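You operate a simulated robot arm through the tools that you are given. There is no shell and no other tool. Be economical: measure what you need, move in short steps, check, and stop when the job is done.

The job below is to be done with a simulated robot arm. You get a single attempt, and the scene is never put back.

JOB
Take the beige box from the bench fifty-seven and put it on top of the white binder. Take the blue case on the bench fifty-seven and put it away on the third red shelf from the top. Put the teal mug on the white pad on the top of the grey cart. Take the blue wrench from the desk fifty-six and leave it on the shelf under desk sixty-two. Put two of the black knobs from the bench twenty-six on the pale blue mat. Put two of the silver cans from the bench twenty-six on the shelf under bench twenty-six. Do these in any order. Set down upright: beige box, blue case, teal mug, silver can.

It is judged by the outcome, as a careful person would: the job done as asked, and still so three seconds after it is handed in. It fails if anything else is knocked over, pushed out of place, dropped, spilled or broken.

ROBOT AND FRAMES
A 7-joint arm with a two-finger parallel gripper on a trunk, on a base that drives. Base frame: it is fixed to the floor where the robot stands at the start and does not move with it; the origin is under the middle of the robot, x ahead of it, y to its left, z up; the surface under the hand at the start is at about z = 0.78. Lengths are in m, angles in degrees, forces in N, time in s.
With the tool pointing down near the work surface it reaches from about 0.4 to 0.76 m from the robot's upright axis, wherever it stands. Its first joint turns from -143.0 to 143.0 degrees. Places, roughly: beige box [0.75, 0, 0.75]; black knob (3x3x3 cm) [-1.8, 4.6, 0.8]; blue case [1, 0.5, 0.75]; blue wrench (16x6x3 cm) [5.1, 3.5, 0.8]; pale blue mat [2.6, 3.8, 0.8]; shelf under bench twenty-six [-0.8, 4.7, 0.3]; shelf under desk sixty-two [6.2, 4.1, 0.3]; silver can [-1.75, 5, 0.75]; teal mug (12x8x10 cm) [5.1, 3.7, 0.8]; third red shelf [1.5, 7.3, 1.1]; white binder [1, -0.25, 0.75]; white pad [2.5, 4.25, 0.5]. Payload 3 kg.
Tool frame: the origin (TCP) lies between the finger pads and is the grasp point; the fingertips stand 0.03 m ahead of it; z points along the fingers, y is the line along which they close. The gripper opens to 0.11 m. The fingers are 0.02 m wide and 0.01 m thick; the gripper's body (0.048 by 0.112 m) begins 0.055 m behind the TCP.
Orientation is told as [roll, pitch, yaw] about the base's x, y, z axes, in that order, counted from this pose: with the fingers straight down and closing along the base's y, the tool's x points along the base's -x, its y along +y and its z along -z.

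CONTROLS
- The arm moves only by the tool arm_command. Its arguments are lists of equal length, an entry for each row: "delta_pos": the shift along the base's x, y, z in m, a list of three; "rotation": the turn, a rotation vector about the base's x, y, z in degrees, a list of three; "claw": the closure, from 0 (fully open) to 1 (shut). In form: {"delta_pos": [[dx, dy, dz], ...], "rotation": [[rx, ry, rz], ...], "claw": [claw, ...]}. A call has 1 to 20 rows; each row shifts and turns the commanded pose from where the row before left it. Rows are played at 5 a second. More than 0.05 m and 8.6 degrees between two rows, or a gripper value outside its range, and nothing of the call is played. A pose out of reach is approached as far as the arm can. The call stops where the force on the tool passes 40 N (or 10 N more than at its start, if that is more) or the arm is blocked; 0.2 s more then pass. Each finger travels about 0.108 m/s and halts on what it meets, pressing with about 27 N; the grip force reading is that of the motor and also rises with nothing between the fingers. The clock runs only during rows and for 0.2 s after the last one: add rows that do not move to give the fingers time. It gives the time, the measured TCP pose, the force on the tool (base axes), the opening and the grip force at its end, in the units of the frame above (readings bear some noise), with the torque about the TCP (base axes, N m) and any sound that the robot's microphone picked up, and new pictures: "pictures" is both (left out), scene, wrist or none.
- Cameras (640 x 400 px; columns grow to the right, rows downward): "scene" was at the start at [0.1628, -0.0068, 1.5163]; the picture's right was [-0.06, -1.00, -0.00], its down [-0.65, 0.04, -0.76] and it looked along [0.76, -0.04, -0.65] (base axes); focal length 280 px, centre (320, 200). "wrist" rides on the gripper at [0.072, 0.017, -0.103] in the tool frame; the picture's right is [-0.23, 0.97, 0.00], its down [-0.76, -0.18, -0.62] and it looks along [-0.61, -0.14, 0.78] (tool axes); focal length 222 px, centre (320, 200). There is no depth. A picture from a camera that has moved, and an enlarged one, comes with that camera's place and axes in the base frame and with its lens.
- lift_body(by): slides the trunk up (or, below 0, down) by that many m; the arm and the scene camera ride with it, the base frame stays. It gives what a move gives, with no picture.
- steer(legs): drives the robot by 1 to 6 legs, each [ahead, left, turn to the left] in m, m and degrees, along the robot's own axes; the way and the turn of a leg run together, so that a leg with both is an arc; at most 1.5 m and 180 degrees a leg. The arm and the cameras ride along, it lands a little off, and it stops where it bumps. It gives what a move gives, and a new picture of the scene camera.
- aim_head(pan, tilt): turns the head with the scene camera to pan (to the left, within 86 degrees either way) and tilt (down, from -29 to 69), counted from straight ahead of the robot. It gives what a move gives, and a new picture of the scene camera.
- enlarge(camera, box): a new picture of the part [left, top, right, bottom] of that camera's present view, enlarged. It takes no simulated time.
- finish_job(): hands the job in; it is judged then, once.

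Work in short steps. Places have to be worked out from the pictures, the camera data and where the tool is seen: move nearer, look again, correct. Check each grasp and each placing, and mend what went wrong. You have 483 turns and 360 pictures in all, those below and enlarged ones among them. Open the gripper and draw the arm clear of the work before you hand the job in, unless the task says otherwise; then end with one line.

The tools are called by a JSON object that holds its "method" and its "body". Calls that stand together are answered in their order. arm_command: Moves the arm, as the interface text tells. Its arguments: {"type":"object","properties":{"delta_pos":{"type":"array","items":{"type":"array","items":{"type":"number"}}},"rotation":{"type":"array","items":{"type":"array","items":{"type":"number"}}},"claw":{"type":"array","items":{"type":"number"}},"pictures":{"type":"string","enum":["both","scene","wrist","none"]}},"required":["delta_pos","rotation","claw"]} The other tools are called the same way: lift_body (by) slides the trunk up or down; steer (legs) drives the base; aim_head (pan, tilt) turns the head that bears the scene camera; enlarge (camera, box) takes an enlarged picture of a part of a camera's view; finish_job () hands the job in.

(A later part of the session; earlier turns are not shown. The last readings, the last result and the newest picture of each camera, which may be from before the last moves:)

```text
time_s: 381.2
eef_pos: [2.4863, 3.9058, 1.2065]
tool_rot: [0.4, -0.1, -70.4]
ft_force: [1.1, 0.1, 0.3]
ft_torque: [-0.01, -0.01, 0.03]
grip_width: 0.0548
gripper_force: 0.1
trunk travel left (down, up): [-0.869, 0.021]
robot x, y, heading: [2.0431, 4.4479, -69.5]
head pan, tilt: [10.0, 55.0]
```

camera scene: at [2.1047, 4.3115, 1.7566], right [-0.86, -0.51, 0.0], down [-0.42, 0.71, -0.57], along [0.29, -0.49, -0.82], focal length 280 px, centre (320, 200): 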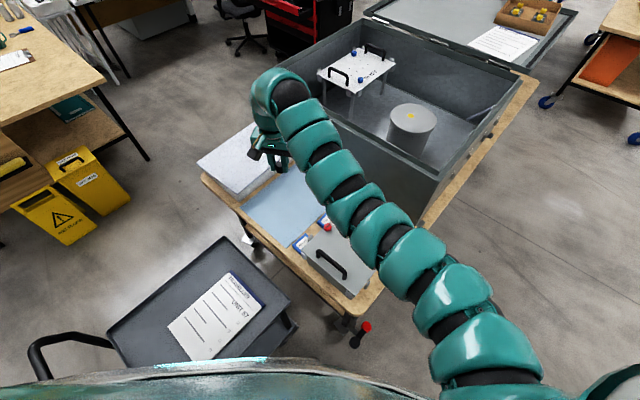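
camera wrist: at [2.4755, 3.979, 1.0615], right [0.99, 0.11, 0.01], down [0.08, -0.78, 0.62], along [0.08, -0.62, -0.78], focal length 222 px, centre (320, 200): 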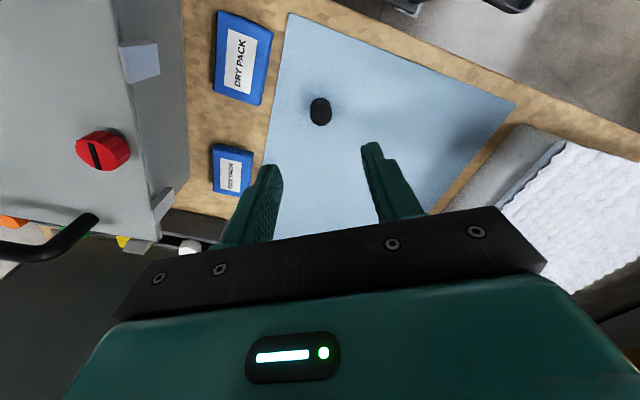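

Knob 1 is on the mat. I'll go back for a second knob by retracing the corridor.

{"method": "steer", "body": {"legs": [[-0.5, 0, 0], [0, 0, -110.5], [0.42, 0, 0], [0, 1.48, 0], [1.45, 0, 0], [1.45, 0, 0]]}}

{"method": "steer", "body": {"legs": [[0.2, 0, 0], [0, 0, -102.5], [0.2, 0, 0]]}}

{"method": "aim_head", "body": {"pan": 15, "tilt": 50}}

```text
time_s: 411.5
eef_pos: [-2.1376, 3.2497, 1.2073]
tool_rot: [0.5, 0.0, 178.5]
ft_force: [0.3, 0.4, 0.1]
ft_torque: [0.02, 0.0, 0.03]
grip_width: 0.0553
gripper_force: 0.1
trunk travel left (down, up): [-0.869, 0.021]
robot x, y, heading: [-1.4646, 3.471, 179.4]
head pan, tilt: [10.0, 55.0]
camera scene: at [-1.6212, 3.4559, 1.7366], right [-0.17, 0.99, 0.0], down [0.81, 0.14, -0.57], along [-0.57, -0.09, -0.82], focal length 280 px, centre (320, 200)
```

scene: 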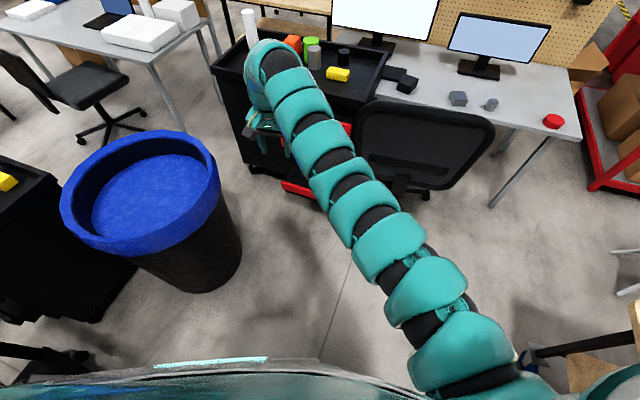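

```text
time_s: 418.6
eef_pos: [-1.6911, 4.3666, 1.2075]
tool_rot: [0.3, 0.0, 75.8]
ft_force: [-0.3, -0.2, 0.0]
ft_torque: [-0.04, 0.05, -0.01]
grip_width: 0.0551
gripper_force: 0.0
trunk travel left (down, up): [-0.869, 0.021]
robot x, y, heading: [-1.6228, 3.6614, 76.6]
head pan, tilt: [10.0, 55.0]
camera scene: at [-1.6027, 3.8142, 1.7366], right [1.0, -0.06, 0.0], down [-0.05, -0.82, -0.57], along [0.03, 0.57, -0.82], focal length 280 px, centre (320, 200)
```

scene: 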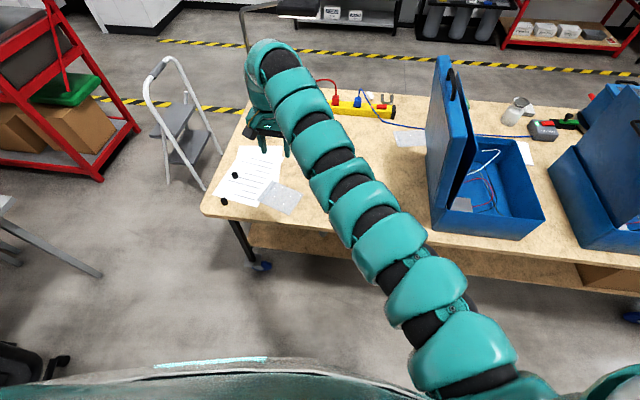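

```text
time_s: 419.3
eef_pos: [-1.69, 4.3663, 1.2067]
tool_rot: [0.5, 0.0, 75.8]
ft_force: [0.5, 0.1, 0.0]
ft_torque: [0.0, -0.01, 0.01]
grip_width: 0.0549
gripper_force: 0.1
trunk travel left (down, up): [-0.869, 0.021]
robot x, y, heading: [-1.6253, 3.6633, 76.6]
head pan, tilt: [15.0, 50.0]
camera scene: at [-1.6093, 3.8179, 1.7432], right [1.0, 0.03, 0.0], down [0.02, -0.77, -0.64], along [-0.02, 0.64, -0.77], focal length 280 px, centre (320, 200)
```

scene: 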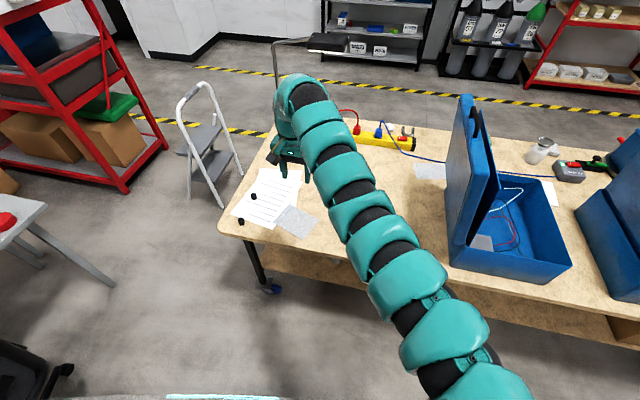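

K3 near the corner is at about (-1.963, 4.481). I'll move closer, lower the trunk, and bring the hand above it.

{"method": "steer", "body": {"legs": [[0.25, 0.05, 0]]}}

{"method": "lift_body", "body": {"by": -0.22}}

{"method": "arm_command", "body": {"delta_pos": [[-0.048, -0.01, 0], [-0.048, -0.01, 0], [-0.048, -0.02, 0], [-0.048, -0.03, 0], [-0.045, -0.02, 0], [-0.03, -0.02, 0]], "rotation": [[0, 0, 0], [0, 0, 0], [0, 0, 0], [0, 0, 0], [0, 0, 0], [0, 0, 0]], "claw": [0.4, 0.4, 0.4, 0.4, 0.4, 0.4], "pictures": "wrist"}}

```text
time_s: 421.1
eef_pos: [-1.682, 4.6219, 1.2069]
tool_rot: [0.6, 0.0, 75.7]
ft_force: [0.3, 0.1, 0.0]
ft_torque: [-0.01, -0.02, -0.02]
grip_width: 0.0551
gripper_force: 0.2
trunk travel left (down, up): [-0.869, 0.021]
robot x, y, heading: [-1.615, 3.9172, 76.6]
head pan, tilt: [15.0, 50.0]
camera scene: at [-1.6012, 4.0746, 1.7431], right [1.0, 0.03, 0.0], down [0.02, -0.77, -0.64], along [-0.02, 0.64, -0.77], focal length 280 px, centre (320, 200)
```

scene: 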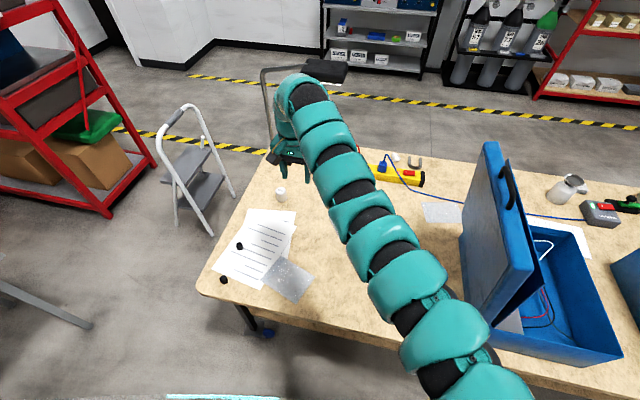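

```text
time_s: 423.5
eef_pos: [-1.6813, 4.6213, 0.9877]
tool_rot: [0.5, 0.0, 75.8]
ft_force: [0.2, -0.3, 0.1]
ft_torque: [0.01, 0.0, 0.01]
grip_width: 0.055
gripper_force: 0.1
trunk travel left (down, up): [-0.649, 0.241]
robot x, y, heading: [-1.616, 3.9171, 76.7]
head pan, tilt: [15.0, 50.0]
```

```text
refused: row 3 steps farther than a row can; nothing moved
```

Splitting into smaller rows.

{"method": "arm_command", "body": {"delta_pos": [[-0.036, -0.0175, 0], [-0.036, -0.0175, 0], [-0.036, -0.0175, 0], [-0.036, -0.0175, 0], [-0.036, -0.0175, -0.01], [-0.036, -0.0175, -0.02], [-0.036, -0.0175, -0.02], [-0.03, -0.0175, -0.02]], "rotation": [[0, 0, 0], [0, 0, 0], [0, 0, 0], [0, 0, 0], [0, 0, 0], [0, 0, 0], [0, 0, 0], [0, 0, 0]], "claw": [0.4, 0.4, 0.4, 0.4, 0.4, 0.4, 0.4, 0.4], "pictures": "wrist"}}

```text
time_s: 425.3
eef_pos: [-1.9258, 4.4668, 0.9259]
tool_rot: [0.4, -0.2, 75.8]
ft_force: [-0.7, -0.8, -1.0]
ft_torque: [0.02, 0.02, 0.01]
grip_width: 0.0662
gripper_force: 0.0
out of reach, approached as far as the arm can: row 5, 6, 7, 8
trunk travel left (down, up): [-0.649, 0.241]
robot x, y, heading: [-1.6149, 3.9189, 76.7]
head pan, tilt: [15.0, 50.0]
camera wrist: at [-1.961, 4.3995, 1.0287], right [-0.89, 0.46, 0.01], down [0.36, 0.69, 0.62], along [0.28, 0.56, -0.78], focal length 222 px, centre (320, 200)
```

wrist: 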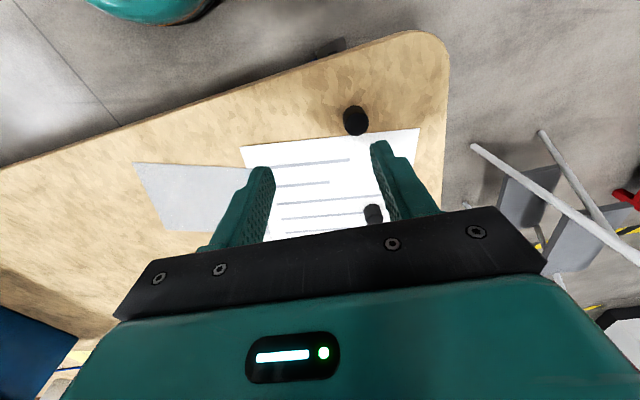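

The arm is near a joint limit sideways. I'll shift the base left 0.08 m and correct with the arm.

{"method": "steer", "body": {"legs": [[0, 0.08, 0]]}}

{"method": "arm_command", "body": {"delta_pos": [[0.022, 0.002, 0], [0.022, 0.002, 0]], "rotation": [[0, 0, 0], [0, 0, 0]], "claw": [0.4, 0.4], "pictures": "wrist"}}

```text
time_s: 426.3
eef_pos: [-2.0036, 4.486, 0.9249]
tool_rot: [0.5, 0.0, 75.8]
ft_force: [0.3, -1.0, -0.6]
ft_torque: [-0.02, -0.05, 0.0]
grip_width: 0.0659
gripper_force: 0.1
trunk travel left (down, up): [-0.649, 0.241]
robot x, y, heading: [-1.6894, 3.9358, 76.9]
head pan, tilt: [15.0, 50.0]
camera scene: at [-1.6813, 4.0921, 1.5231], right [1.0, 0.03, 0.0], down [0.02, -0.77, -0.64], along [-0.02, 0.64, -0.77], focal length 280 px, centre (320, 200)
```

scene: 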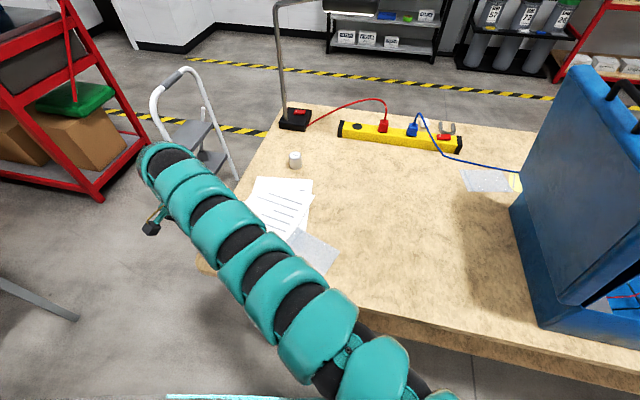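

```text
time_s: 426.9
eef_pos: [-1.958, 4.4902, 0.9258]
tool_rot: [0.7, 0.0, 75.9]
ft_force: [0.7, 0.2, -0.1]
ft_torque: [-0.06, 0.02, -0.05]
grip_width: 0.0661
gripper_force: 0.2
trunk travel left (down, up): [-0.649, 0.241]
robot x, y, heading: [-1.6936, 3.9357, 76.6]
head pan, tilt: [15.0, 50.0]
camera wrist: at [-1.9933, 4.4228, 1.0296], right [-0.89, 0.46, 0.01], down [0.37, 0.69, 0.62], along [0.28, 0.56, -0.78], focal length 222 px, centre (320, 200)
```

wrist: 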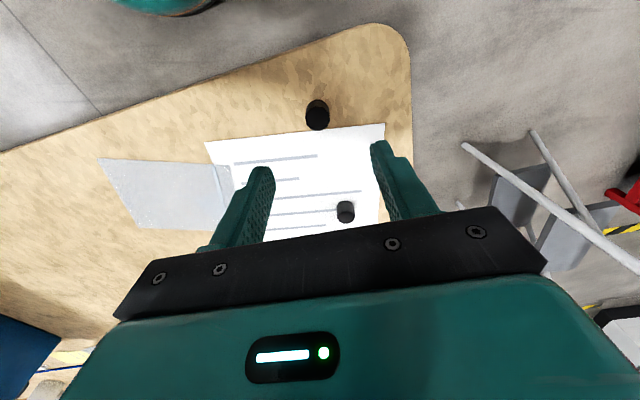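

It's aligned. I'll descend and close.

{"method": "arm_command", "body": {"delta_pos": [[0, 0, -0.04], [0, 0, -0.04], [0, 0, -0.03], [0, 0, 0], [0, 0, 0], [0, 0, 0]], "rotation": [[0, 0, 0], [0, 0, 0], [0, 0, 0], [0, 0, 0], [0, 0, 0], [0, 0, 0]], "claw": [0.4, 0.4, 0.4, 0.7, 1, 1], "pictures": "wrist"}}

```text
time_s: 428.3
eef_pos: [-1.9592, 4.4902, 0.815]
tool_rot: [0.7, 0.0, 75.9]
ft_force: [0.0, 0.3, 1.5]
ft_torque: [-0.01, -0.01, -0.02]
grip_width: 0.0232
gripper_force: 26.9
trunk travel left (down, up): [-0.649, 0.241]
robot x, y, heading: [-1.6926, 3.9394, 76.9]
head pan, tilt: [15.0, 50.0]
camera wrist: at [-1.994, 4.4235, 0.9185], right [-0.89, 0.46, 0.01], down [0.37, 0.69, 0.62], along [0.28, 0.56, -0.78], focal length 222 px, centre (320, 200)
```

wrist: 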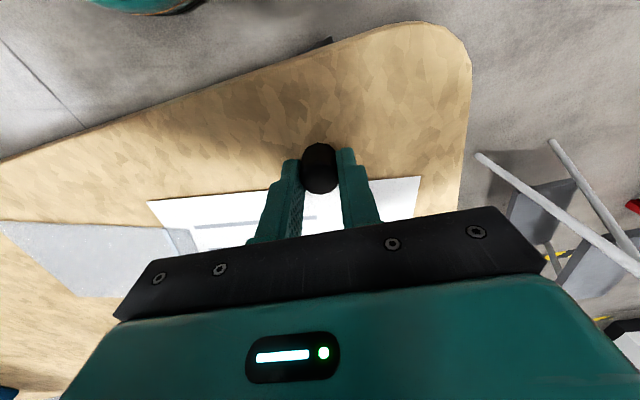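

Gripped. I'll lift, bring the arm back in front, raise the trunk, and return to the mat pocket.

{"method": "arm_command", "body": {"delta_pos": [[0, 0, 0.04], [0, 0, 0.05], [0, 0, 0.04], [0.036, 0.0175, 0.02], [0.036, 0.0175, 0.02], [0.036, 0.0175, 0], [0.036, 0.0175, 0], [0.036, 0.0175, 0], [0.036, 0.0175, 0]], "rotation": [[0, 0, 0], [0, 0, 0], [0, 0, 0], [0, 0, 0], [0, 0, 0], [0, 0, 0], [0, 0, 0], [0, 0, 0], [0, 0, 0]], "claw": [1, 1, 1, 1, 1, 1, 1, 1, 1], "pictures": "none"}}

{"method": "lift_body", "body": {"by": 0.2}}

{"method": "steer", "body": {"legs": [[-0.52, 0, 0], [0, 0, -77], [1.45, 0, 0], [1.45, 0, 0]]}}

```text
time_s: 430.3
eef_pos: [-1.7431, 4.5942, 0.9855]
tool_rot: [0.7, 0.0, 75.8]
ft_force: [-0.1, -0.2, -0.3]
ft_torque: [0.0, -0.04, 0.0]
grip_width: 0.0229
gripper_force: 26.6
trunk travel left (down, up): [-0.649, 0.241]
robot x, y, heading: [-1.6992, 3.9393, 77.0]
head pan, tilt: [15.0, 50.0]
```

```text
time_s: 432.5
eef_pos: [-1.744, 4.5943, 1.1847]
tool_rot: [0.5, -0.1, 75.8]
ft_force: [-0.3, 0.7, -0.2]
ft_torque: [0.0, 0.0, -0.01]
grip_width: 0.0225
gripper_force: 26.7
trunk travel left (down, up): [-0.849, 0.041]
robot x, y, heading: [-1.6955, 3.9379, 76.4]
head pan, tilt: [15.0, 50.0]
```

```text
time_s: 452.5
eef_pos: [1.723, 3.6216, 1.1852]
tool_rot: [0.5, 0.0, -1.0]
ft_force: [0.9, 0.7, -0.4]
ft_torque: [0.02, 0.0, 0.04]
grip_width: 0.023
gripper_force: 27.2
trunk travel left (down, up): [-0.849, 0.041]
robot x, y, heading: [1.0951, 3.4249, -0.0]
head pan, tilt: [15.0, 50.0]
camera scene: at [1.2489, 3.442, 1.7231], right [0.26, -0.97, 0.0], down [-0.74, -0.2, -0.64], along [0.62, 0.17, -0.77], focal length 280 px, centre (320, 200)
```

scene: 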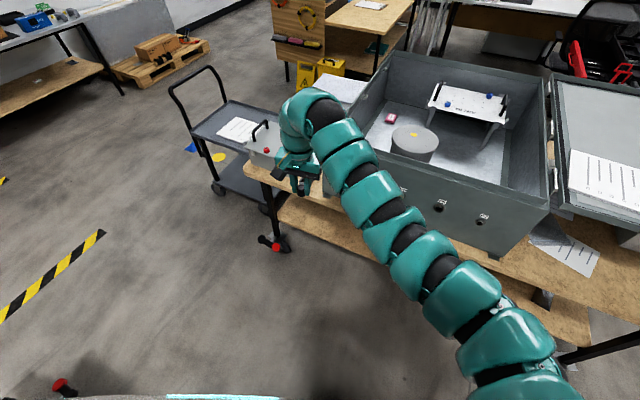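

I'll continue to the mat pocket: north up the corridor, east, turn, then in.

{"method": "steer", "body": {"legs": [[0.36, 0, 0], [0, 1.49, 0], [0.415, 0, 0], [0, 0, -69.5], [0.5, 0, 0]]}}

```text
time_s: 469.5
eef_pos: [2.4495, 3.9301, 1.1853]
tool_rot: [0.4, -0.1, -71.1]
ft_force: [0.2, -0.4, -0.1]
ft_torque: [0.0, -0.02, 0.0]
grip_width: 0.0227
gripper_force: 27.2
trunk travel left (down, up): [-0.849, 0.041]
robot x, y, heading: [2.0452, 4.4521, -70.0]
head pan, tilt: [15.0, 50.0]
camera scene: at [2.1175, 4.3104, 1.7231], right [-0.82, -0.57, 0.0], down [-0.44, 0.63, -0.64], along [0.37, -0.53, -0.77], focal length 280 px, centre (320, 200)
```

scene: 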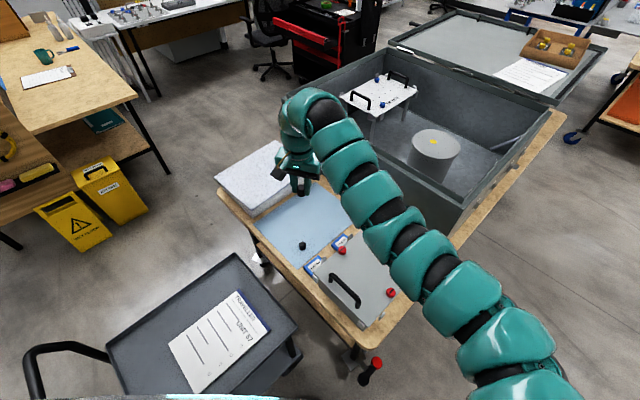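

Knob 1 is visible on the mat. I'll set the second about 7 cm east of it, at (2.56, 3.925).

{"method": "arm_command", "body": {"delta_pos": [[0.037, -0.002, 0], [0.037, -0.002, 0], [0.036, -0.001, 0]], "rotation": [[0, 0, 0], [0, 0, 0], [0, 0, 0]], "claw": [1, 1, 1], "pictures": "none"}}

{"method": "lift_body", "body": {"by": -0.27}}

{"method": "arm_command", "body": {"delta_pos": [[0, 0, -0.02]], "rotation": [[0, 0, 0]], "claw": [1], "pictures": "wrist"}}

```text
time_s: 470.3
eef_pos: [2.5181, 3.9281, 1.1857]
tool_rot: [0.6, 0.0, -71.0]
ft_force: [-0.1, -0.4, 0.4]
ft_torque: [-0.01, 0.01, 0.0]
grip_width: 0.0229
gripper_force: 27.0
out of reach, approached as far as the arm can: row 2, 3
trunk travel left (down, up): [-0.849, 0.041]
robot x, y, heading: [2.05, 4.4514, -70.2]
head pan, tilt: [15.0, 50.0]
```

```text
time_s: 473.1
eef_pos: [2.5185, 3.9289, 0.9147]
tool_rot: [0.6, 0.0, -70.9]
ft_force: [0.1, -0.5, -0.9]
ft_torque: [-0.02, 0.0, 0.03]
grip_width: 0.0233
gripper_force: 27.2
trunk travel left (down, up): [-0.579, 0.311]
robot x, y, heading: [2.0459, 4.4518, -70.1]
head pan, tilt: [15.0, 50.0]
```

```text
time_s: 473.5
eef_pos: [2.519, 3.9284, 0.8952]
tool_rot: [0.5, 0.2, -70.9]
ft_force: [-0.6, -0.2, 0.0]
ft_torque: [-0.01, -0.01, 0.01]
grip_width: 0.023
gripper_force: 27.1
trunk travel left (down, up): [-0.579, 0.311]
robot x, y, heading: [2.0472, 4.4495, -69.7]
head pan, tilt: [15.0, 50.0]
camera wrist: at [2.5082, 4.002, 0.9985], right [0.99, 0.1, 0.01], down [0.08, -0.78, 0.62], along [0.07, -0.62, -0.78], focal length 222 px, centre (320, 200)
```

wrist: 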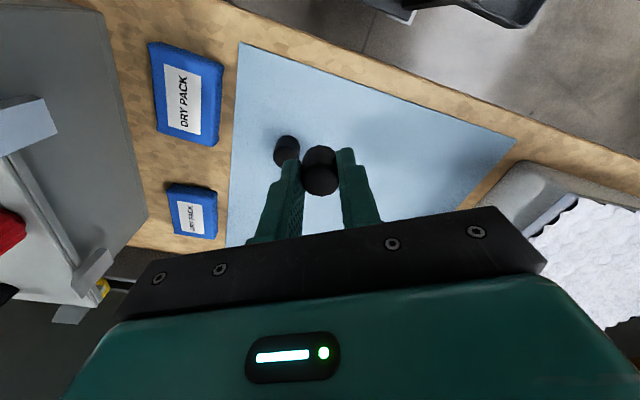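

The arm is at its reach limit. I'll nudge the base 3 cm left to gain spacing from knob 1.

{"method": "steer", "body": {"legs": [[0.01, 0.03, 0]]}}

{"method": "arm_command", "body": {"delta_pos": [[0, 0, -0.03], [0, 0, -0.03], [0, 0, -0.01]], "rotation": [[0, 0, 0], [0, 0, 0], [0, 0, 0]], "claw": [1, 1, 1], "pictures": "wrist"}}

```text
time_s: 474.3
eef_pos: [2.5519, 3.9298, 0.8942]
tool_rot: [0.5, 0.1, -70.9]
ft_force: [0.7, 0.5, -0.5]
ft_torque: [0.02, -0.01, -0.01]
grip_width: 0.0231
gripper_force: 27.0
trunk travel left (down, up): [-0.579, 0.311]
robot x, y, heading: [2.0771, 4.4561, -70.1]
head pan, tilt: [15.0, 50.0]
camera scene: at [2.1506, 4.3122, 1.4531], right [-0.82, -0.57, 0.0], down [-0.44, 0.63, -0.64], along [0.37, -0.53, -0.77], focal length 280 px, centre (320, 200)
```

scene: 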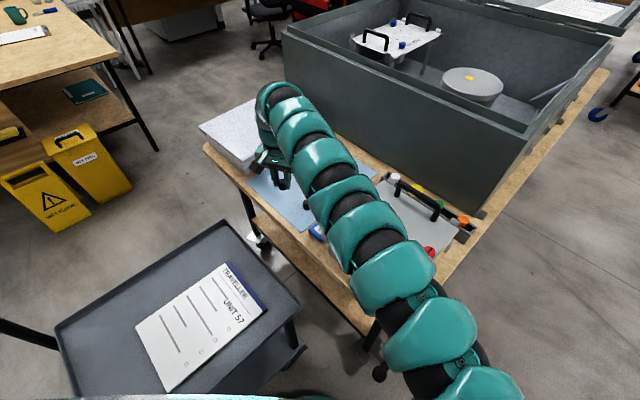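

```text
time_s: 475.1
eef_pos: [2.5472, 3.9337, 0.8259]
tool_rot: [0.5, 0.0, -71.0]
ft_force: [-0.1, -0.1, 0.2]
ft_torque: [-0.01, 0.04, -0.01]
grip_width: 0.0229
gripper_force: 27.2
out of reach, approached as far as the arm can: row 2
trunk travel left (down, up): [-0.579, 0.311]
robot x, y, heading: [2.0779, 4.4528, -69.8]
head pan, tilt: [15.0, 50.0]
camera wrist: at [2.5369, 4.0063, 0.9294], right [0.99, 0.1, 0.01], down [0.08, -0.78, 0.62], along [0.07, -0.62, -0.78], focal length 222 px, centre (320, 200)
```

wrist: 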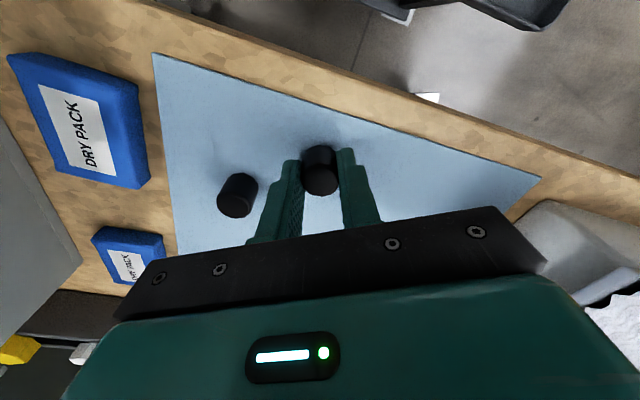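

Good spacing, and it's on the mat. I'll lower to contact and release.

{"method": "arm_command", "body": {"delta_pos": [[0, 0, -0.005]], "rotation": [[0, 0, 0]], "claw": [1], "pictures": "none"}}

{"method": "arm_command", "body": {"delta_pos": [[0, 0, -0.003]], "rotation": [[0, 0, 0]], "claw": [1], "pictures": "none"}}

{"method": "arm_command", "body": {"delta_pos": [[0, 0, 0], [0, 0, 0], [0, 0, 0.03], [0, 0, 0.05], [0, 0, 0.05]], "rotation": [[0, 0, 0], [0, 0, 0], [0, 0, 0], [0, 0, 0], [0, 0, 0]], "claw": [0.75, 0.6, 0.6, 0.6, 0.6], "pictures": "wrist"}}

{"method": "lift_body", "body": {"by": 0.25}}

```text
time_s: 475.5
eef_pos: [2.5483, 3.9333, 0.82]
tool_rot: [0.6, -0.1, -70.9]
ft_force: [0.3, 0.4, -0.4]
ft_torque: [0.0, 0.01, 0.01]
grip_width: 0.0226
gripper_force: 27.1
trunk travel left (down, up): [-0.579, 0.311]
robot x, y, heading: [2.0823, 4.4532, -69.8]
head pan, tilt: [15.0, 50.0]
```

```text
time_s: 475.9
eef_pos: [2.5471, 3.9327, 0.8189]
tool_rot: [0.6, 0.0, -70.9]
ft_force: [-0.3, -1.0, 12.1]
ft_torque: [-0.05, 0.06, -0.02]
grip_width: 0.0229
gripper_force: 26.9
trunk travel left (down, up): [-0.579, 0.311]
robot x, y, heading: [2.0782, 4.4531, -70.0]
head pan, tilt: [15.0, 50.0]
```

```text
time_s: 477.1
eef_pos: [2.5451, 3.9336, 0.9486]
tool_rot: [0.6, 0.0, -70.9]
ft_force: [-0.7, -0.1, 0.0]
ft_torque: [-0.05, 0.01, 0.0]
grip_width: 0.0439
gripper_force: 0.0
trunk travel left (down, up): [-0.579, 0.311]
robot x, y, heading: [2.0783, 4.4552, -69.9]
head pan, tilt: [15.0, 50.0]
camera wrist: at [2.5352, 4.0066, 1.0522], right [0.99, 0.1, 0.01], down [0.08, -0.78, 0.62], along [0.07, -0.62, -0.78], focal length 222 px, centre (320, 200)
```

wrist: 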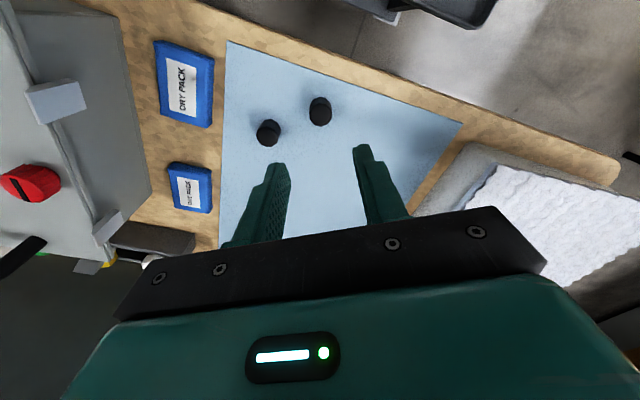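

```text
time_s: 479.7
eef_pos: [2.5443, 3.933, 1.1979]
tool_rot: [0.4, 0.0, -70.8]
ft_force: [0.0, 0.8, -0.8]
ft_torque: [-0.01, 0.02, 0.02]
grip_width: 0.044
gripper_force: 0.2
trunk travel left (down, up): [-0.829, 0.061]
robot x, y, heading: [2.0782, 4.4532, -70.0]
head pan, tilt: [15.0, 50.0]
```

Both knobs are on the mat. The pad centre is at about (2.58, 4.30), z≈0.605. Next I'll head to desk 56 for the mug.

{"method": "steer", "body": {"legs": [[-0.5, -0.03, 0], [0, 0, 70], [1.4, 0.05, 0]]}}

{"method": "aim_head", "body": {"pan": -35, "tilt": 25}}

```text
time_s: 488.9
eef_pos: [3.1096, 5.1064, 1.1956]
tool_rot: [0.5, 0.1, -10.1]
ft_force: [1.1, 0.2, -0.8]
ft_torque: [-0.02, 0.07, -0.03]
grip_width: 0.0441
gripper_force: 0.2
trunk travel left (down, up): [-0.829, 0.061]
robot x, y, heading: [2.4233, 4.9508, -9.4]
head pan, tilt: [15.0, 50.0]
stopped in leg 3: the robot was blocked; the commanded pose is now the measured one
camera scene: at [2.5835, 4.9464, 1.7025], right [0.1, -0.99, 0.0], down [-0.76, -0.08, -0.64], along [0.64, 0.06, -0.77], focal length 280 px, centre (320, 200)
```

scene: 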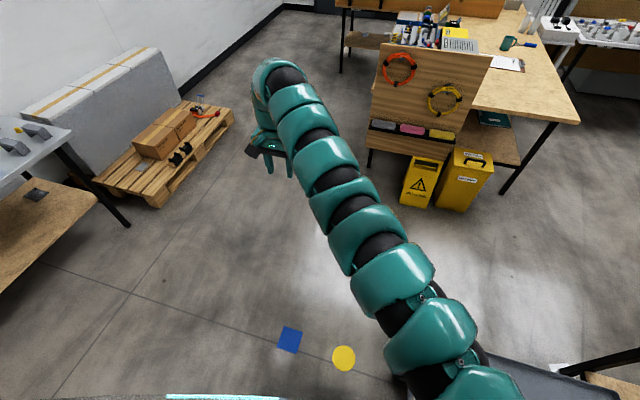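

```text
time_s: 490.1
eef_pos: [3.1034, 5.1038, 1.1986]
tool_rot: [0.6, 0.0, -10.2]
ft_force: [-0.2, 0.3, 0.2]
ft_torque: [0.01, -0.01, 0.02]
grip_width: 0.0439
gripper_force: 0.0
trunk travel left (down, up): [-0.829, 0.061]
robot x, y, heading: [2.4232, 4.9561, -9.3]
head pan, tilt: [-35.0, 25.0]
camera scene: at [2.5664, 4.8725, 1.7407], right [-0.7, -0.72, 0.0], down [-0.3, 0.3, -0.91], along [0.65, -0.63, -0.42], focal length 280 px, centre (320, 200)
```

scene: 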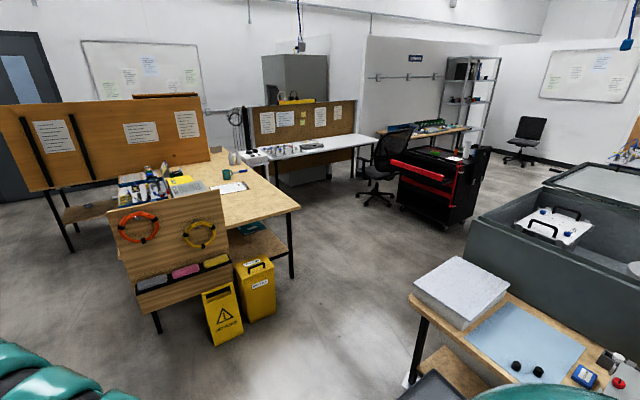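

The base bumped the cart's handle. I'll move away to the north and check whether the cart has shifted.

{"method": "steer", "body": {"legs": [[0, 0.25, 0]]}}

{"method": "aim_head", "body": {"pan": -80, "tilt": 50}}

```text
time_s: 491.9
eef_pos: [3.1459, 5.3526, 1.1977]
tool_rot: [0.4, -0.1, -10.2]
ft_force: [-1.3, 1.5, 0.0]
ft_torque: [0.0, -0.01, 0.01]
grip_width: 0.044
gripper_force: 0.0
trunk travel left (down, up): [-0.829, 0.061]
robot x, y, heading: [2.4627, 5.2012, -9.1]
head pan, tilt: [-35.0, 25.0]
camera scene: at [2.6075, 5.1213, 1.7407], right [-0.7, -0.72, 0.0], down [-0.3, 0.29, -0.91], along [0.65, -0.63, -0.42], focal length 280 px, centre (320, 200)
```

scene: 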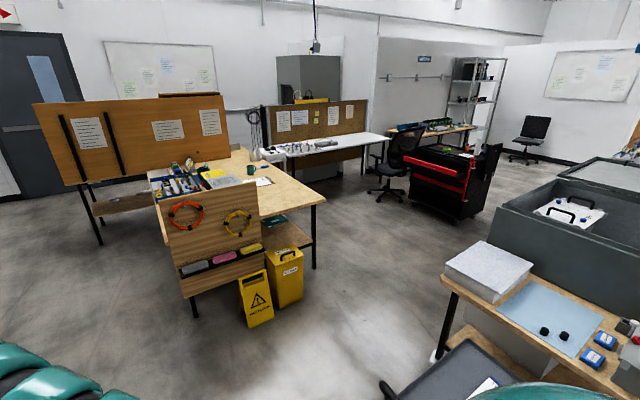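

```text
time_s: 493.0
eef_pos: [3.1456, 5.3518, 1.1993]
tool_rot: [0.6, 0.0, -10.3]
ft_force: [0.0, -0.2, 0.2]
ft_torque: [0.0, 0.0, -0.03]
grip_width: 0.0441
gripper_force: 0.0
trunk travel left (down, up): [-0.829, 0.061]
robot x, y, heading: [2.4601, 5.2017, -9.1]
head pan, tilt: [-80.0, 50.0]
camera scene: at [2.5423, 5.1071, 1.7032], right [-1.0, -0.01, 0.0], down [-0.01, 0.77, -0.64], along [0.01, -0.64, -0.77], focal length 280 px, centre (320, 200)
```

scene: 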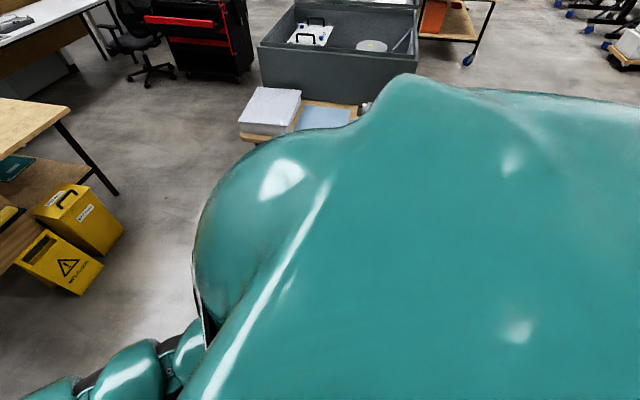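

I'll drive on to the open floor at (3.4, 5.1), turn south, and look back at the cart.

{"method": "steer", "body": {"legs": [[0.944, 0.05, 0], [0, 0, -81]]}}

{"method": "aim_head", "body": {"pan": -45, "tilt": 45}}

{"method": "aim_head", "body": {"pan": 30, "tilt": 25}}

```text
time_s: 501.4
eef_pos: [3.6669, 4.4476, 1.1992]
tool_rot: [0.7, 0.0, -90.6]
ft_force: [-0.1, -0.2, -0.4]
ft_torque: [0.01, 0.0, -0.01]
grip_width: 0.0438
gripper_force: 0.2
trunk travel left (down, up): [-0.829, 0.061]
robot x, y, heading: [3.4033, 5.0943, -89.7]
head pan, tilt: [-80.0, 50.0]
camera scene: at [3.3267, 4.9986, 1.7032], right [-0.18, 0.98, 0.0], down [0.75, 0.14, -0.64], along [-0.63, -0.11, -0.77], focal length 280 px, centre (320, 200)
```

scene: 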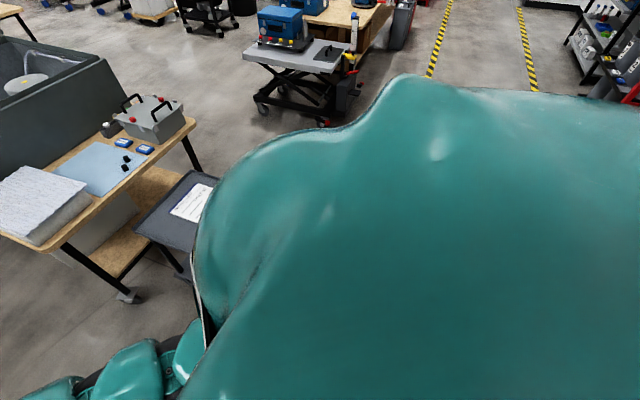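

```text
time_s: 502.4
eef_pos: [3.6687, 4.4474, 1.1987]
tool_rot: [0.7, 0.1, -90.6]
ft_force: [0.1, 0.3, 0.0]
ft_torque: [-0.02, 0.01, 0.03]
grip_width: 0.0443
gripper_force: 0.2
trunk travel left (down, up): [-0.829, 0.061]
robot x, y, heading: [3.4053, 5.0958, -89.7]
head pan, tilt: [-45.0, 45.0]
camera scene: at [3.3453, 4.9546, 1.7101], right [-0.71, 0.71, 0.0], down [0.5, 0.5, -0.71], along [-0.5, -0.5, -0.71], focal length 280 px, centre (320, 200)
```

scene: 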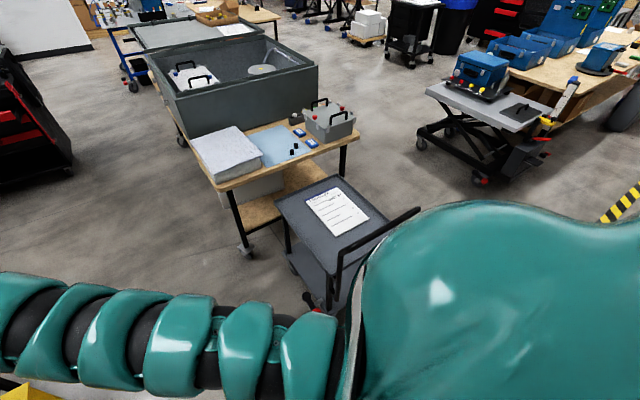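

```text
time_s: 503.9
eef_pos: [3.6673, 4.4479, 1.1981]
tool_rot: [0.6, 0.0, -90.6]
ft_force: [0.1, -1.3, -0.4]
ft_torque: [-0.01, -0.01, -0.03]
grip_width: 0.0437
gripper_force: 0.1
trunk travel left (down, up): [-0.829, 0.061]
robot x, y, heading: [3.4041, 5.096, -90.0]
head pan, tilt: [30.0, 25.0]
camera scene: at [3.4489, 4.9326, 1.7407], right [-0.86, -0.5, 0.0], down [-0.21, 0.37, -0.91], along [0.46, -0.78, -0.42], focal length 280 px, centre (320, 200)
```

scene: 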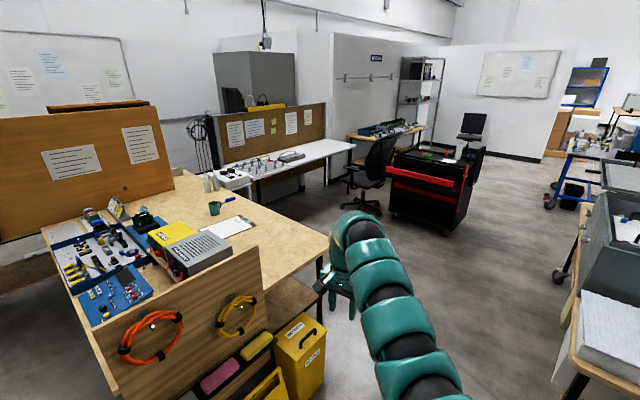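

The cart is unmoved: the pad is still at about (2.56, 4.30). I'll enlarge the desk area with the mug and the wrench.

{"method": "enlarge", "body": {"camera": "scene", "box": [170, 180, 340, 290]}}

```text
3.64 times, centred on (255, 235) of scene
camera zoom: at [3.4489, 4.9326, 1.7407], right [-0.86, -0.5, 0.0], down [-0.21, 0.37, -0.91], along [0.46, -0.78, -0.42], focal length 1017 px, centre (556, 73)
```

zoom: 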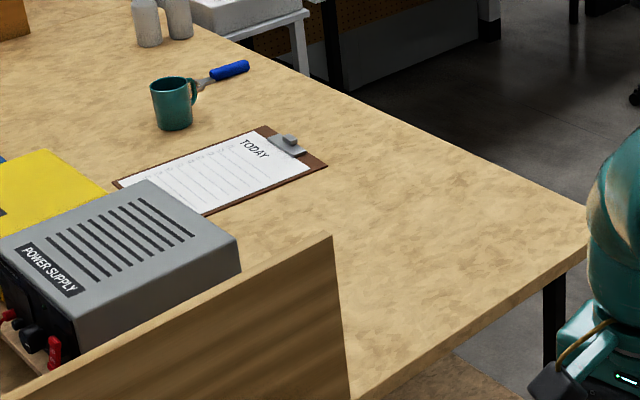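

The mug is at about (5.04, 3.75) with its handle toward the south, and the wrench is at about (5.12, 3.52). I'll go south through the gap, turn to face north, and strafe east along desk 56's south side.

{"method": "steer", "body": {"legs": [[1.1, 0, 0], [1.0, 0, 0], [0, 0, 168]]}}

{"method": "aim_head", "body": {"pan": -40, "tilt": 30}}

```text
time_s: 521.2
eef_pos: [3.2927, 3.6769, 1.1978]
tool_rot: [0.7, 0.0, 77.5]
ft_force: [0.6, 0.5, -0.3]
ft_torque: [0.01, 0.03, 0.0]
grip_width: 0.0438
gripper_force: 0.0
trunk travel left (down, up): [-0.829, 0.061]
robot x, y, heading: [3.4156, 2.9875, 78.4]
head pan, tilt: [30.0, 25.0]
camera scene: at [3.4028, 3.1546, 1.7407], right [0.95, 0.31, 0.0], down [0.13, -0.4, -0.91], along [-0.29, 0.86, -0.42], focal length 280 px, centre (320, 200)
```

scene: 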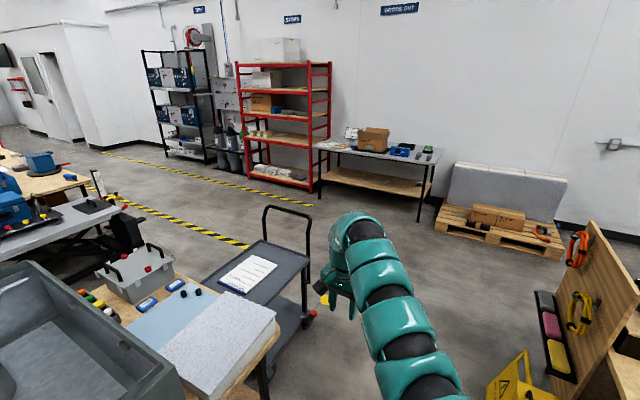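

```text
time_s: 522.6
eef_pos: [3.2923, 3.6781, 1.1985]
tool_rot: [0.6, 0.0, 77.4]
ft_force: [-1.5, 0.1, 0.5]
ft_torque: [0.01, -0.03, 0.04]
grip_width: 0.0441
gripper_force: 0.1
trunk travel left (down, up): [-0.829, 0.061]
robot x, y, heading: [3.4186, 2.9929, 78.5]
head pan, tilt: [-40.0, 30.0]
camera scene: at [3.5028, 3.1233, 1.7327], right [0.62, -0.78, 0.0], down [-0.39, -0.31, -0.87], along [0.68, 0.54, -0.5], focal length 280 px, centre (320, 200)
```

scene: 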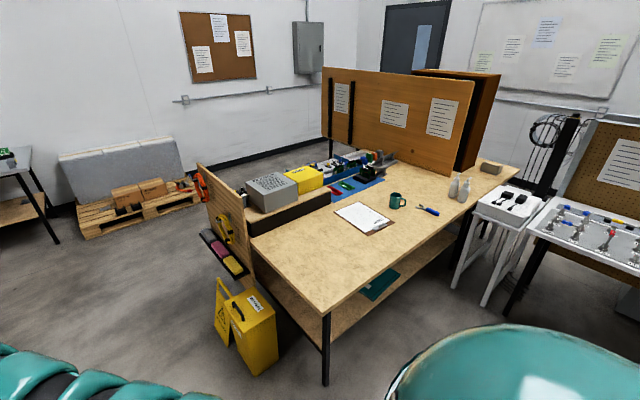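

Mug at about (5.03, 3.70); wrench handle at about (5.13, 3.52). I'll strafe east along the desk.

{"method": "steer", "body": {"legs": [[0.05, -1.43, 0]]}}

{"method": "aim_head", "body": {"pan": -10, "tilt": 45}}

```text
time_s: 529.7
eef_pos: [4.7075, 3.4355, 1.1987]
tool_rot: [0.6, 0.0, 77.2]
ft_force: [0.7, 0.0, 0.0]
ft_torque: [0.05, 0.02, 0.02]
grip_width: 0.0437
gripper_force: 0.1
trunk travel left (down, up): [-0.829, 0.061]
robot x, y, heading: [4.8347, 2.7455, 78.2]
head pan, tilt: [-40.0, 30.0]
camera scene: at [4.917, 2.8802, 1.7327], right [0.62, -0.79, 0.0], down [-0.39, -0.31, -0.87], along [0.68, 0.54, -0.5], focal length 280 px, centre (320, 200)
```

scene: 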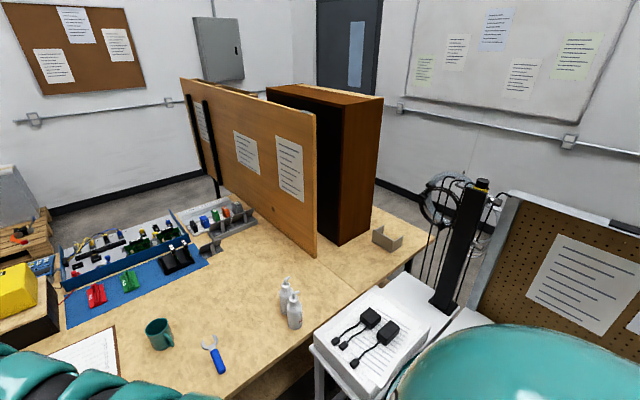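

```text
time_s: 530.7
eef_pos: [4.7079, 3.4344, 1.1986]
tool_rot: [0.6, 0.0, 77.3]
ft_force: [-0.7, 0.9, 0.8]
ft_torque: [-0.03, -0.02, 0.01]
grip_width: 0.0439
gripper_force: 0.1
trunk travel left (down, up): [-0.829, 0.061]
robot x, y, heading: [4.8281, 2.7495, 78.3]
head pan, tilt: [-10.0, 45.0]
camera scene: at [4.876, 2.8998, 1.7101], right [0.93, -0.37, 0.0], down [-0.26, -0.66, -0.71], along [0.26, 0.66, -0.71], focal length 280 px, centre (320, 200)
```

scene: 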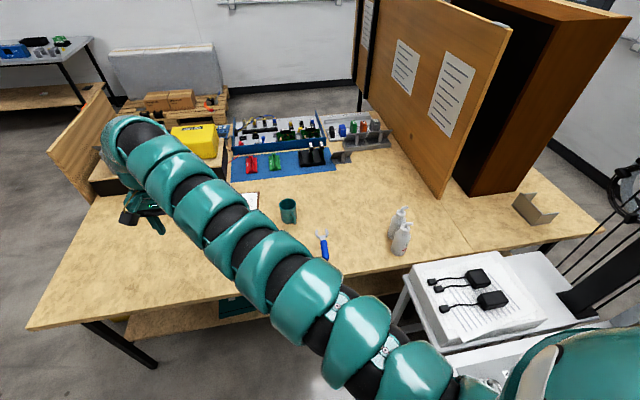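

Desk 62 adjoins desk 56 to the east. I'll zoom in on the mug's handle direction.

{"method": "enlarge", "body": {"camera": "scene", "box": [250, 180, 350, 280]}}

```text
4.00 times, centred on (300, 230) of scene
camera zoom: at [4.876, 2.8998, 1.7101], right [0.93, -0.37, 0.0], down [-0.26, -0.66, -0.71], along [0.26, 0.66, -0.71], focal length 1119 px, centre (400, 80)
```

zoom: 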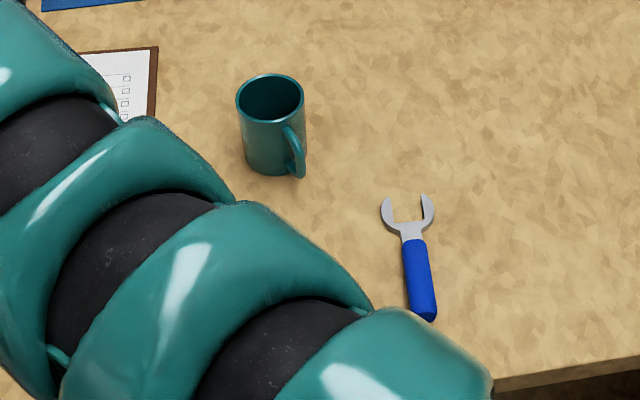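

The mug axis is at about (5.045, 3.699), rim z≈0.88, with the handle facing south. I'll drive in 0.27, lower the trunk, open the gripper, and position above with the tool yawed a bit.

{"method": "steer", "body": {"legs": [[0.27, 0, 0]]}}

{"method": "lift_body", "body": {"by": -0.19}}

{"method": "arm_command", "body": {"delta_pos": [[0.045, 0, 0], [0.045, 0, 0], [0.045, 0, 0], [0.045, 0, 0], [0.045, 0, 0], [0.045, 0, 0]], "rotation": [[0, 0, 3], [0, 0, 3], [0, 0, 3], [0, 0, 3], [0, 0, 3], [0, 0, 0]], "claw": [0.2, 0, 0, 0, 0, 0], "pictures": "both"}}

```text
time_s: 532.6
eef_pos: [4.7626, 3.6996, 1.1967]
tool_rot: [0.6, 0.0, 77.4]
ft_force: [-0.5, 1.2, -0.3]
ft_torque: [-0.09, -0.03, 0.0]
grip_width: 0.0442
gripper_force: 0.1
trunk travel left (down, up): [-0.829, 0.061]
robot x, y, heading: [4.8876, 3.0111, 78.4]
head pan, tilt: [-10.0, 45.0]
camera scene: at [4.9308, 3.1649, 1.71], right [0.93, -0.37, 0.0], down [-0.26, -0.66, -0.71], along [0.26, 0.66, -0.71], focal length 280 px, centre (320, 200)
```

scene: 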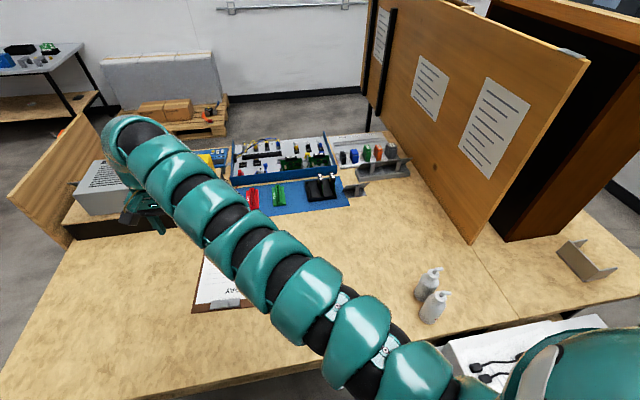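

```text
time_s: 534.7
eef_pos: [4.7616, 3.6984, 1.009]
tool_rot: [0.6, 0.0, 77.3]
ft_force: [1.2, -0.6, -1.0]
ft_torque: [0.03, 0.01, -0.06]
grip_width: 0.0439
gripper_force: 0.1
trunk travel left (down, up): [-0.639, 0.251]
robot x, y, heading: [4.8854, 3.0119, 78.2]
head pan, tilt: [-10.0, 45.0]
```

```text
time_s: 536.1
eef_pos: [5.0322, 3.6976, 1.0078]
tool_rot: [0.5, -0.1, 92.6]
ft_force: [-0.1, -0.2, 0.2]
ft_torque: [-0.02, -0.01, -0.02]
grip_width: 0.11
gripper_force: 0.1
trunk travel left (down, up): [-0.639, 0.251]
robot x, y, heading: [4.8857, 3.0125, 78.5]
head pan, tilt: [-10.0, 45.0]
camera scene: at [4.9317, 3.1635, 1.5201], right [0.93, -0.37, 0.0], down [-0.26, -0.66, -0.71], along [0.26, 0.66, -0.71], focal length 280 px, centre (320, 200)
camera wrist: at [5.0182, 3.6239, 1.1118], right [-0.98, 0.18, 0.01], down [0.15, 0.77, 0.62], along [0.11, 0.61, -0.78], focal length 222 px, centre (320, 200)
```

scene: 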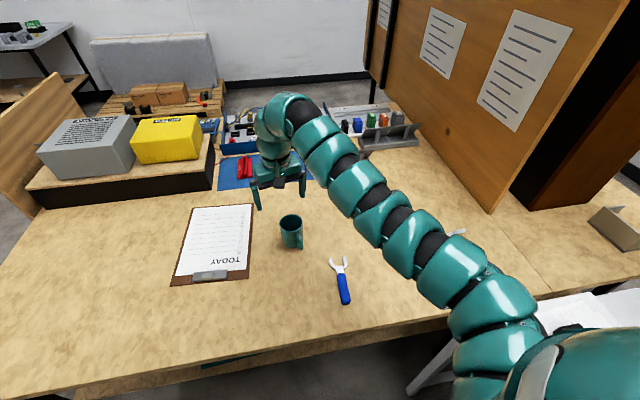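
wrist: 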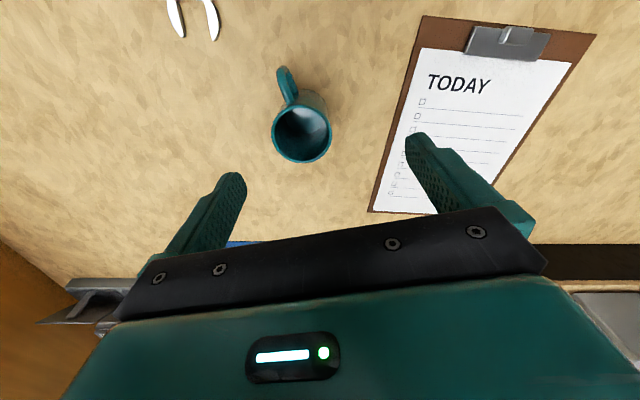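

The mug rim centre is at about (5.05, 3.708). I'll shift and descend around it.

{"method": "arm_command", "body": {"delta_pos": [[0.018, 0.01, 0], [0, 0, -0.045], [0, 0, -0.03]], "rotation": [[0, 0, 0], [0, 0, 0], [0, 0, 0]], "claw": [0, 0, 0], "pictures": "wrist"}}

```text
time_s: 536.9
eef_pos: [5.0496, 3.7072, 0.931]
tool_rot: [0.5, 0.1, 92.5]
ft_force: [-0.4, 0.1, 0.7]
ft_torque: [0.0, 0.0, 0.02]
grip_width: 0.1101
gripper_force: 0.0
trunk travel left (down, up): [-0.639, 0.251]
robot x, y, heading: [4.8899, 3.0079, 78.3]
head pan, tilt: [-10.0, 45.0]
camera wrist: at [5.0355, 3.634, 1.036], right [-0.98, 0.19, 0.01], down [0.15, 0.77, 0.62], along [0.11, 0.61, -0.78], focal length 222 px, centre (320, 200)
```

wrist: 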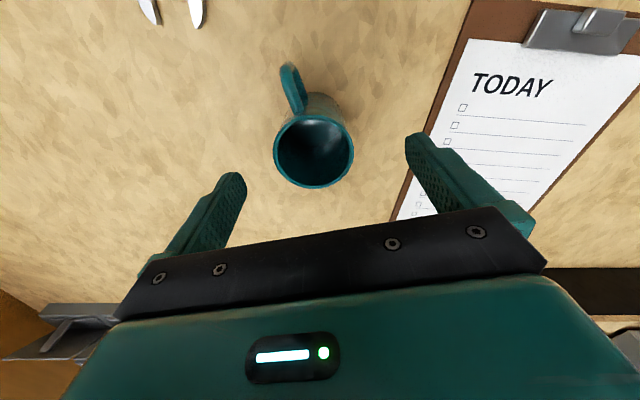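

Centred. I'll descend the rest and grip.

{"method": "arm_command", "body": {"delta_pos": [[0.004, 0.002, -0.03], [0, 0, -0.03], [0, 0, -0.024], [0, 0, 0], [0, 0, 0], [0, 0, 0], [0, 0, 0]], "rotation": [[0, 0, 0], [0, 0, 0], [0, 0, 0], [0, 0, 0], [0, 0, 0], [0, 0, 0], [0, 0, 0]], "claw": [0, 0, 0, 0.2, 0.5, 1, 1], "pictures": "wrist"}}

```text
time_s: 538.5
eef_pos: [5.0526, 3.711, 0.8499]
tool_rot: [0.7, -0.1, 92.4]
ft_force: [0.7, -0.2, -1.0]
ft_torque: [-0.04, 0.04, 0.04]
grip_width: 0.0708
gripper_force: 27.1
trunk travel left (down, up): [-0.639, 0.251]
robot x, y, heading: [4.8895, 3.0064, 78.5]
head pan, tilt: [-10.0, 45.0]
camera wrist: at [5.0389, 3.6363, 0.953], right [-0.98, 0.19, 0.01], down [0.15, 0.77, 0.62], along [0.11, 0.61, -0.78], focal length 222 px, centre (320, 200)
```

wrist: 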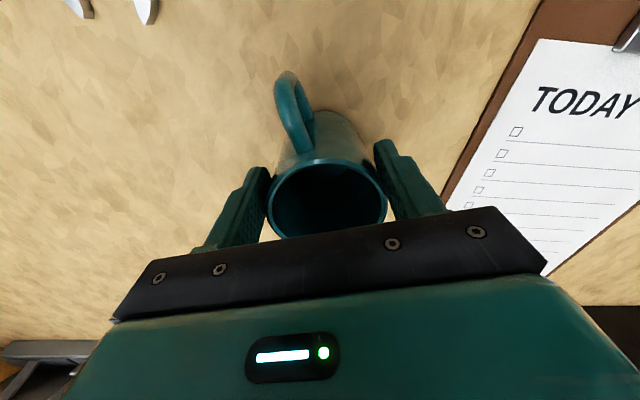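

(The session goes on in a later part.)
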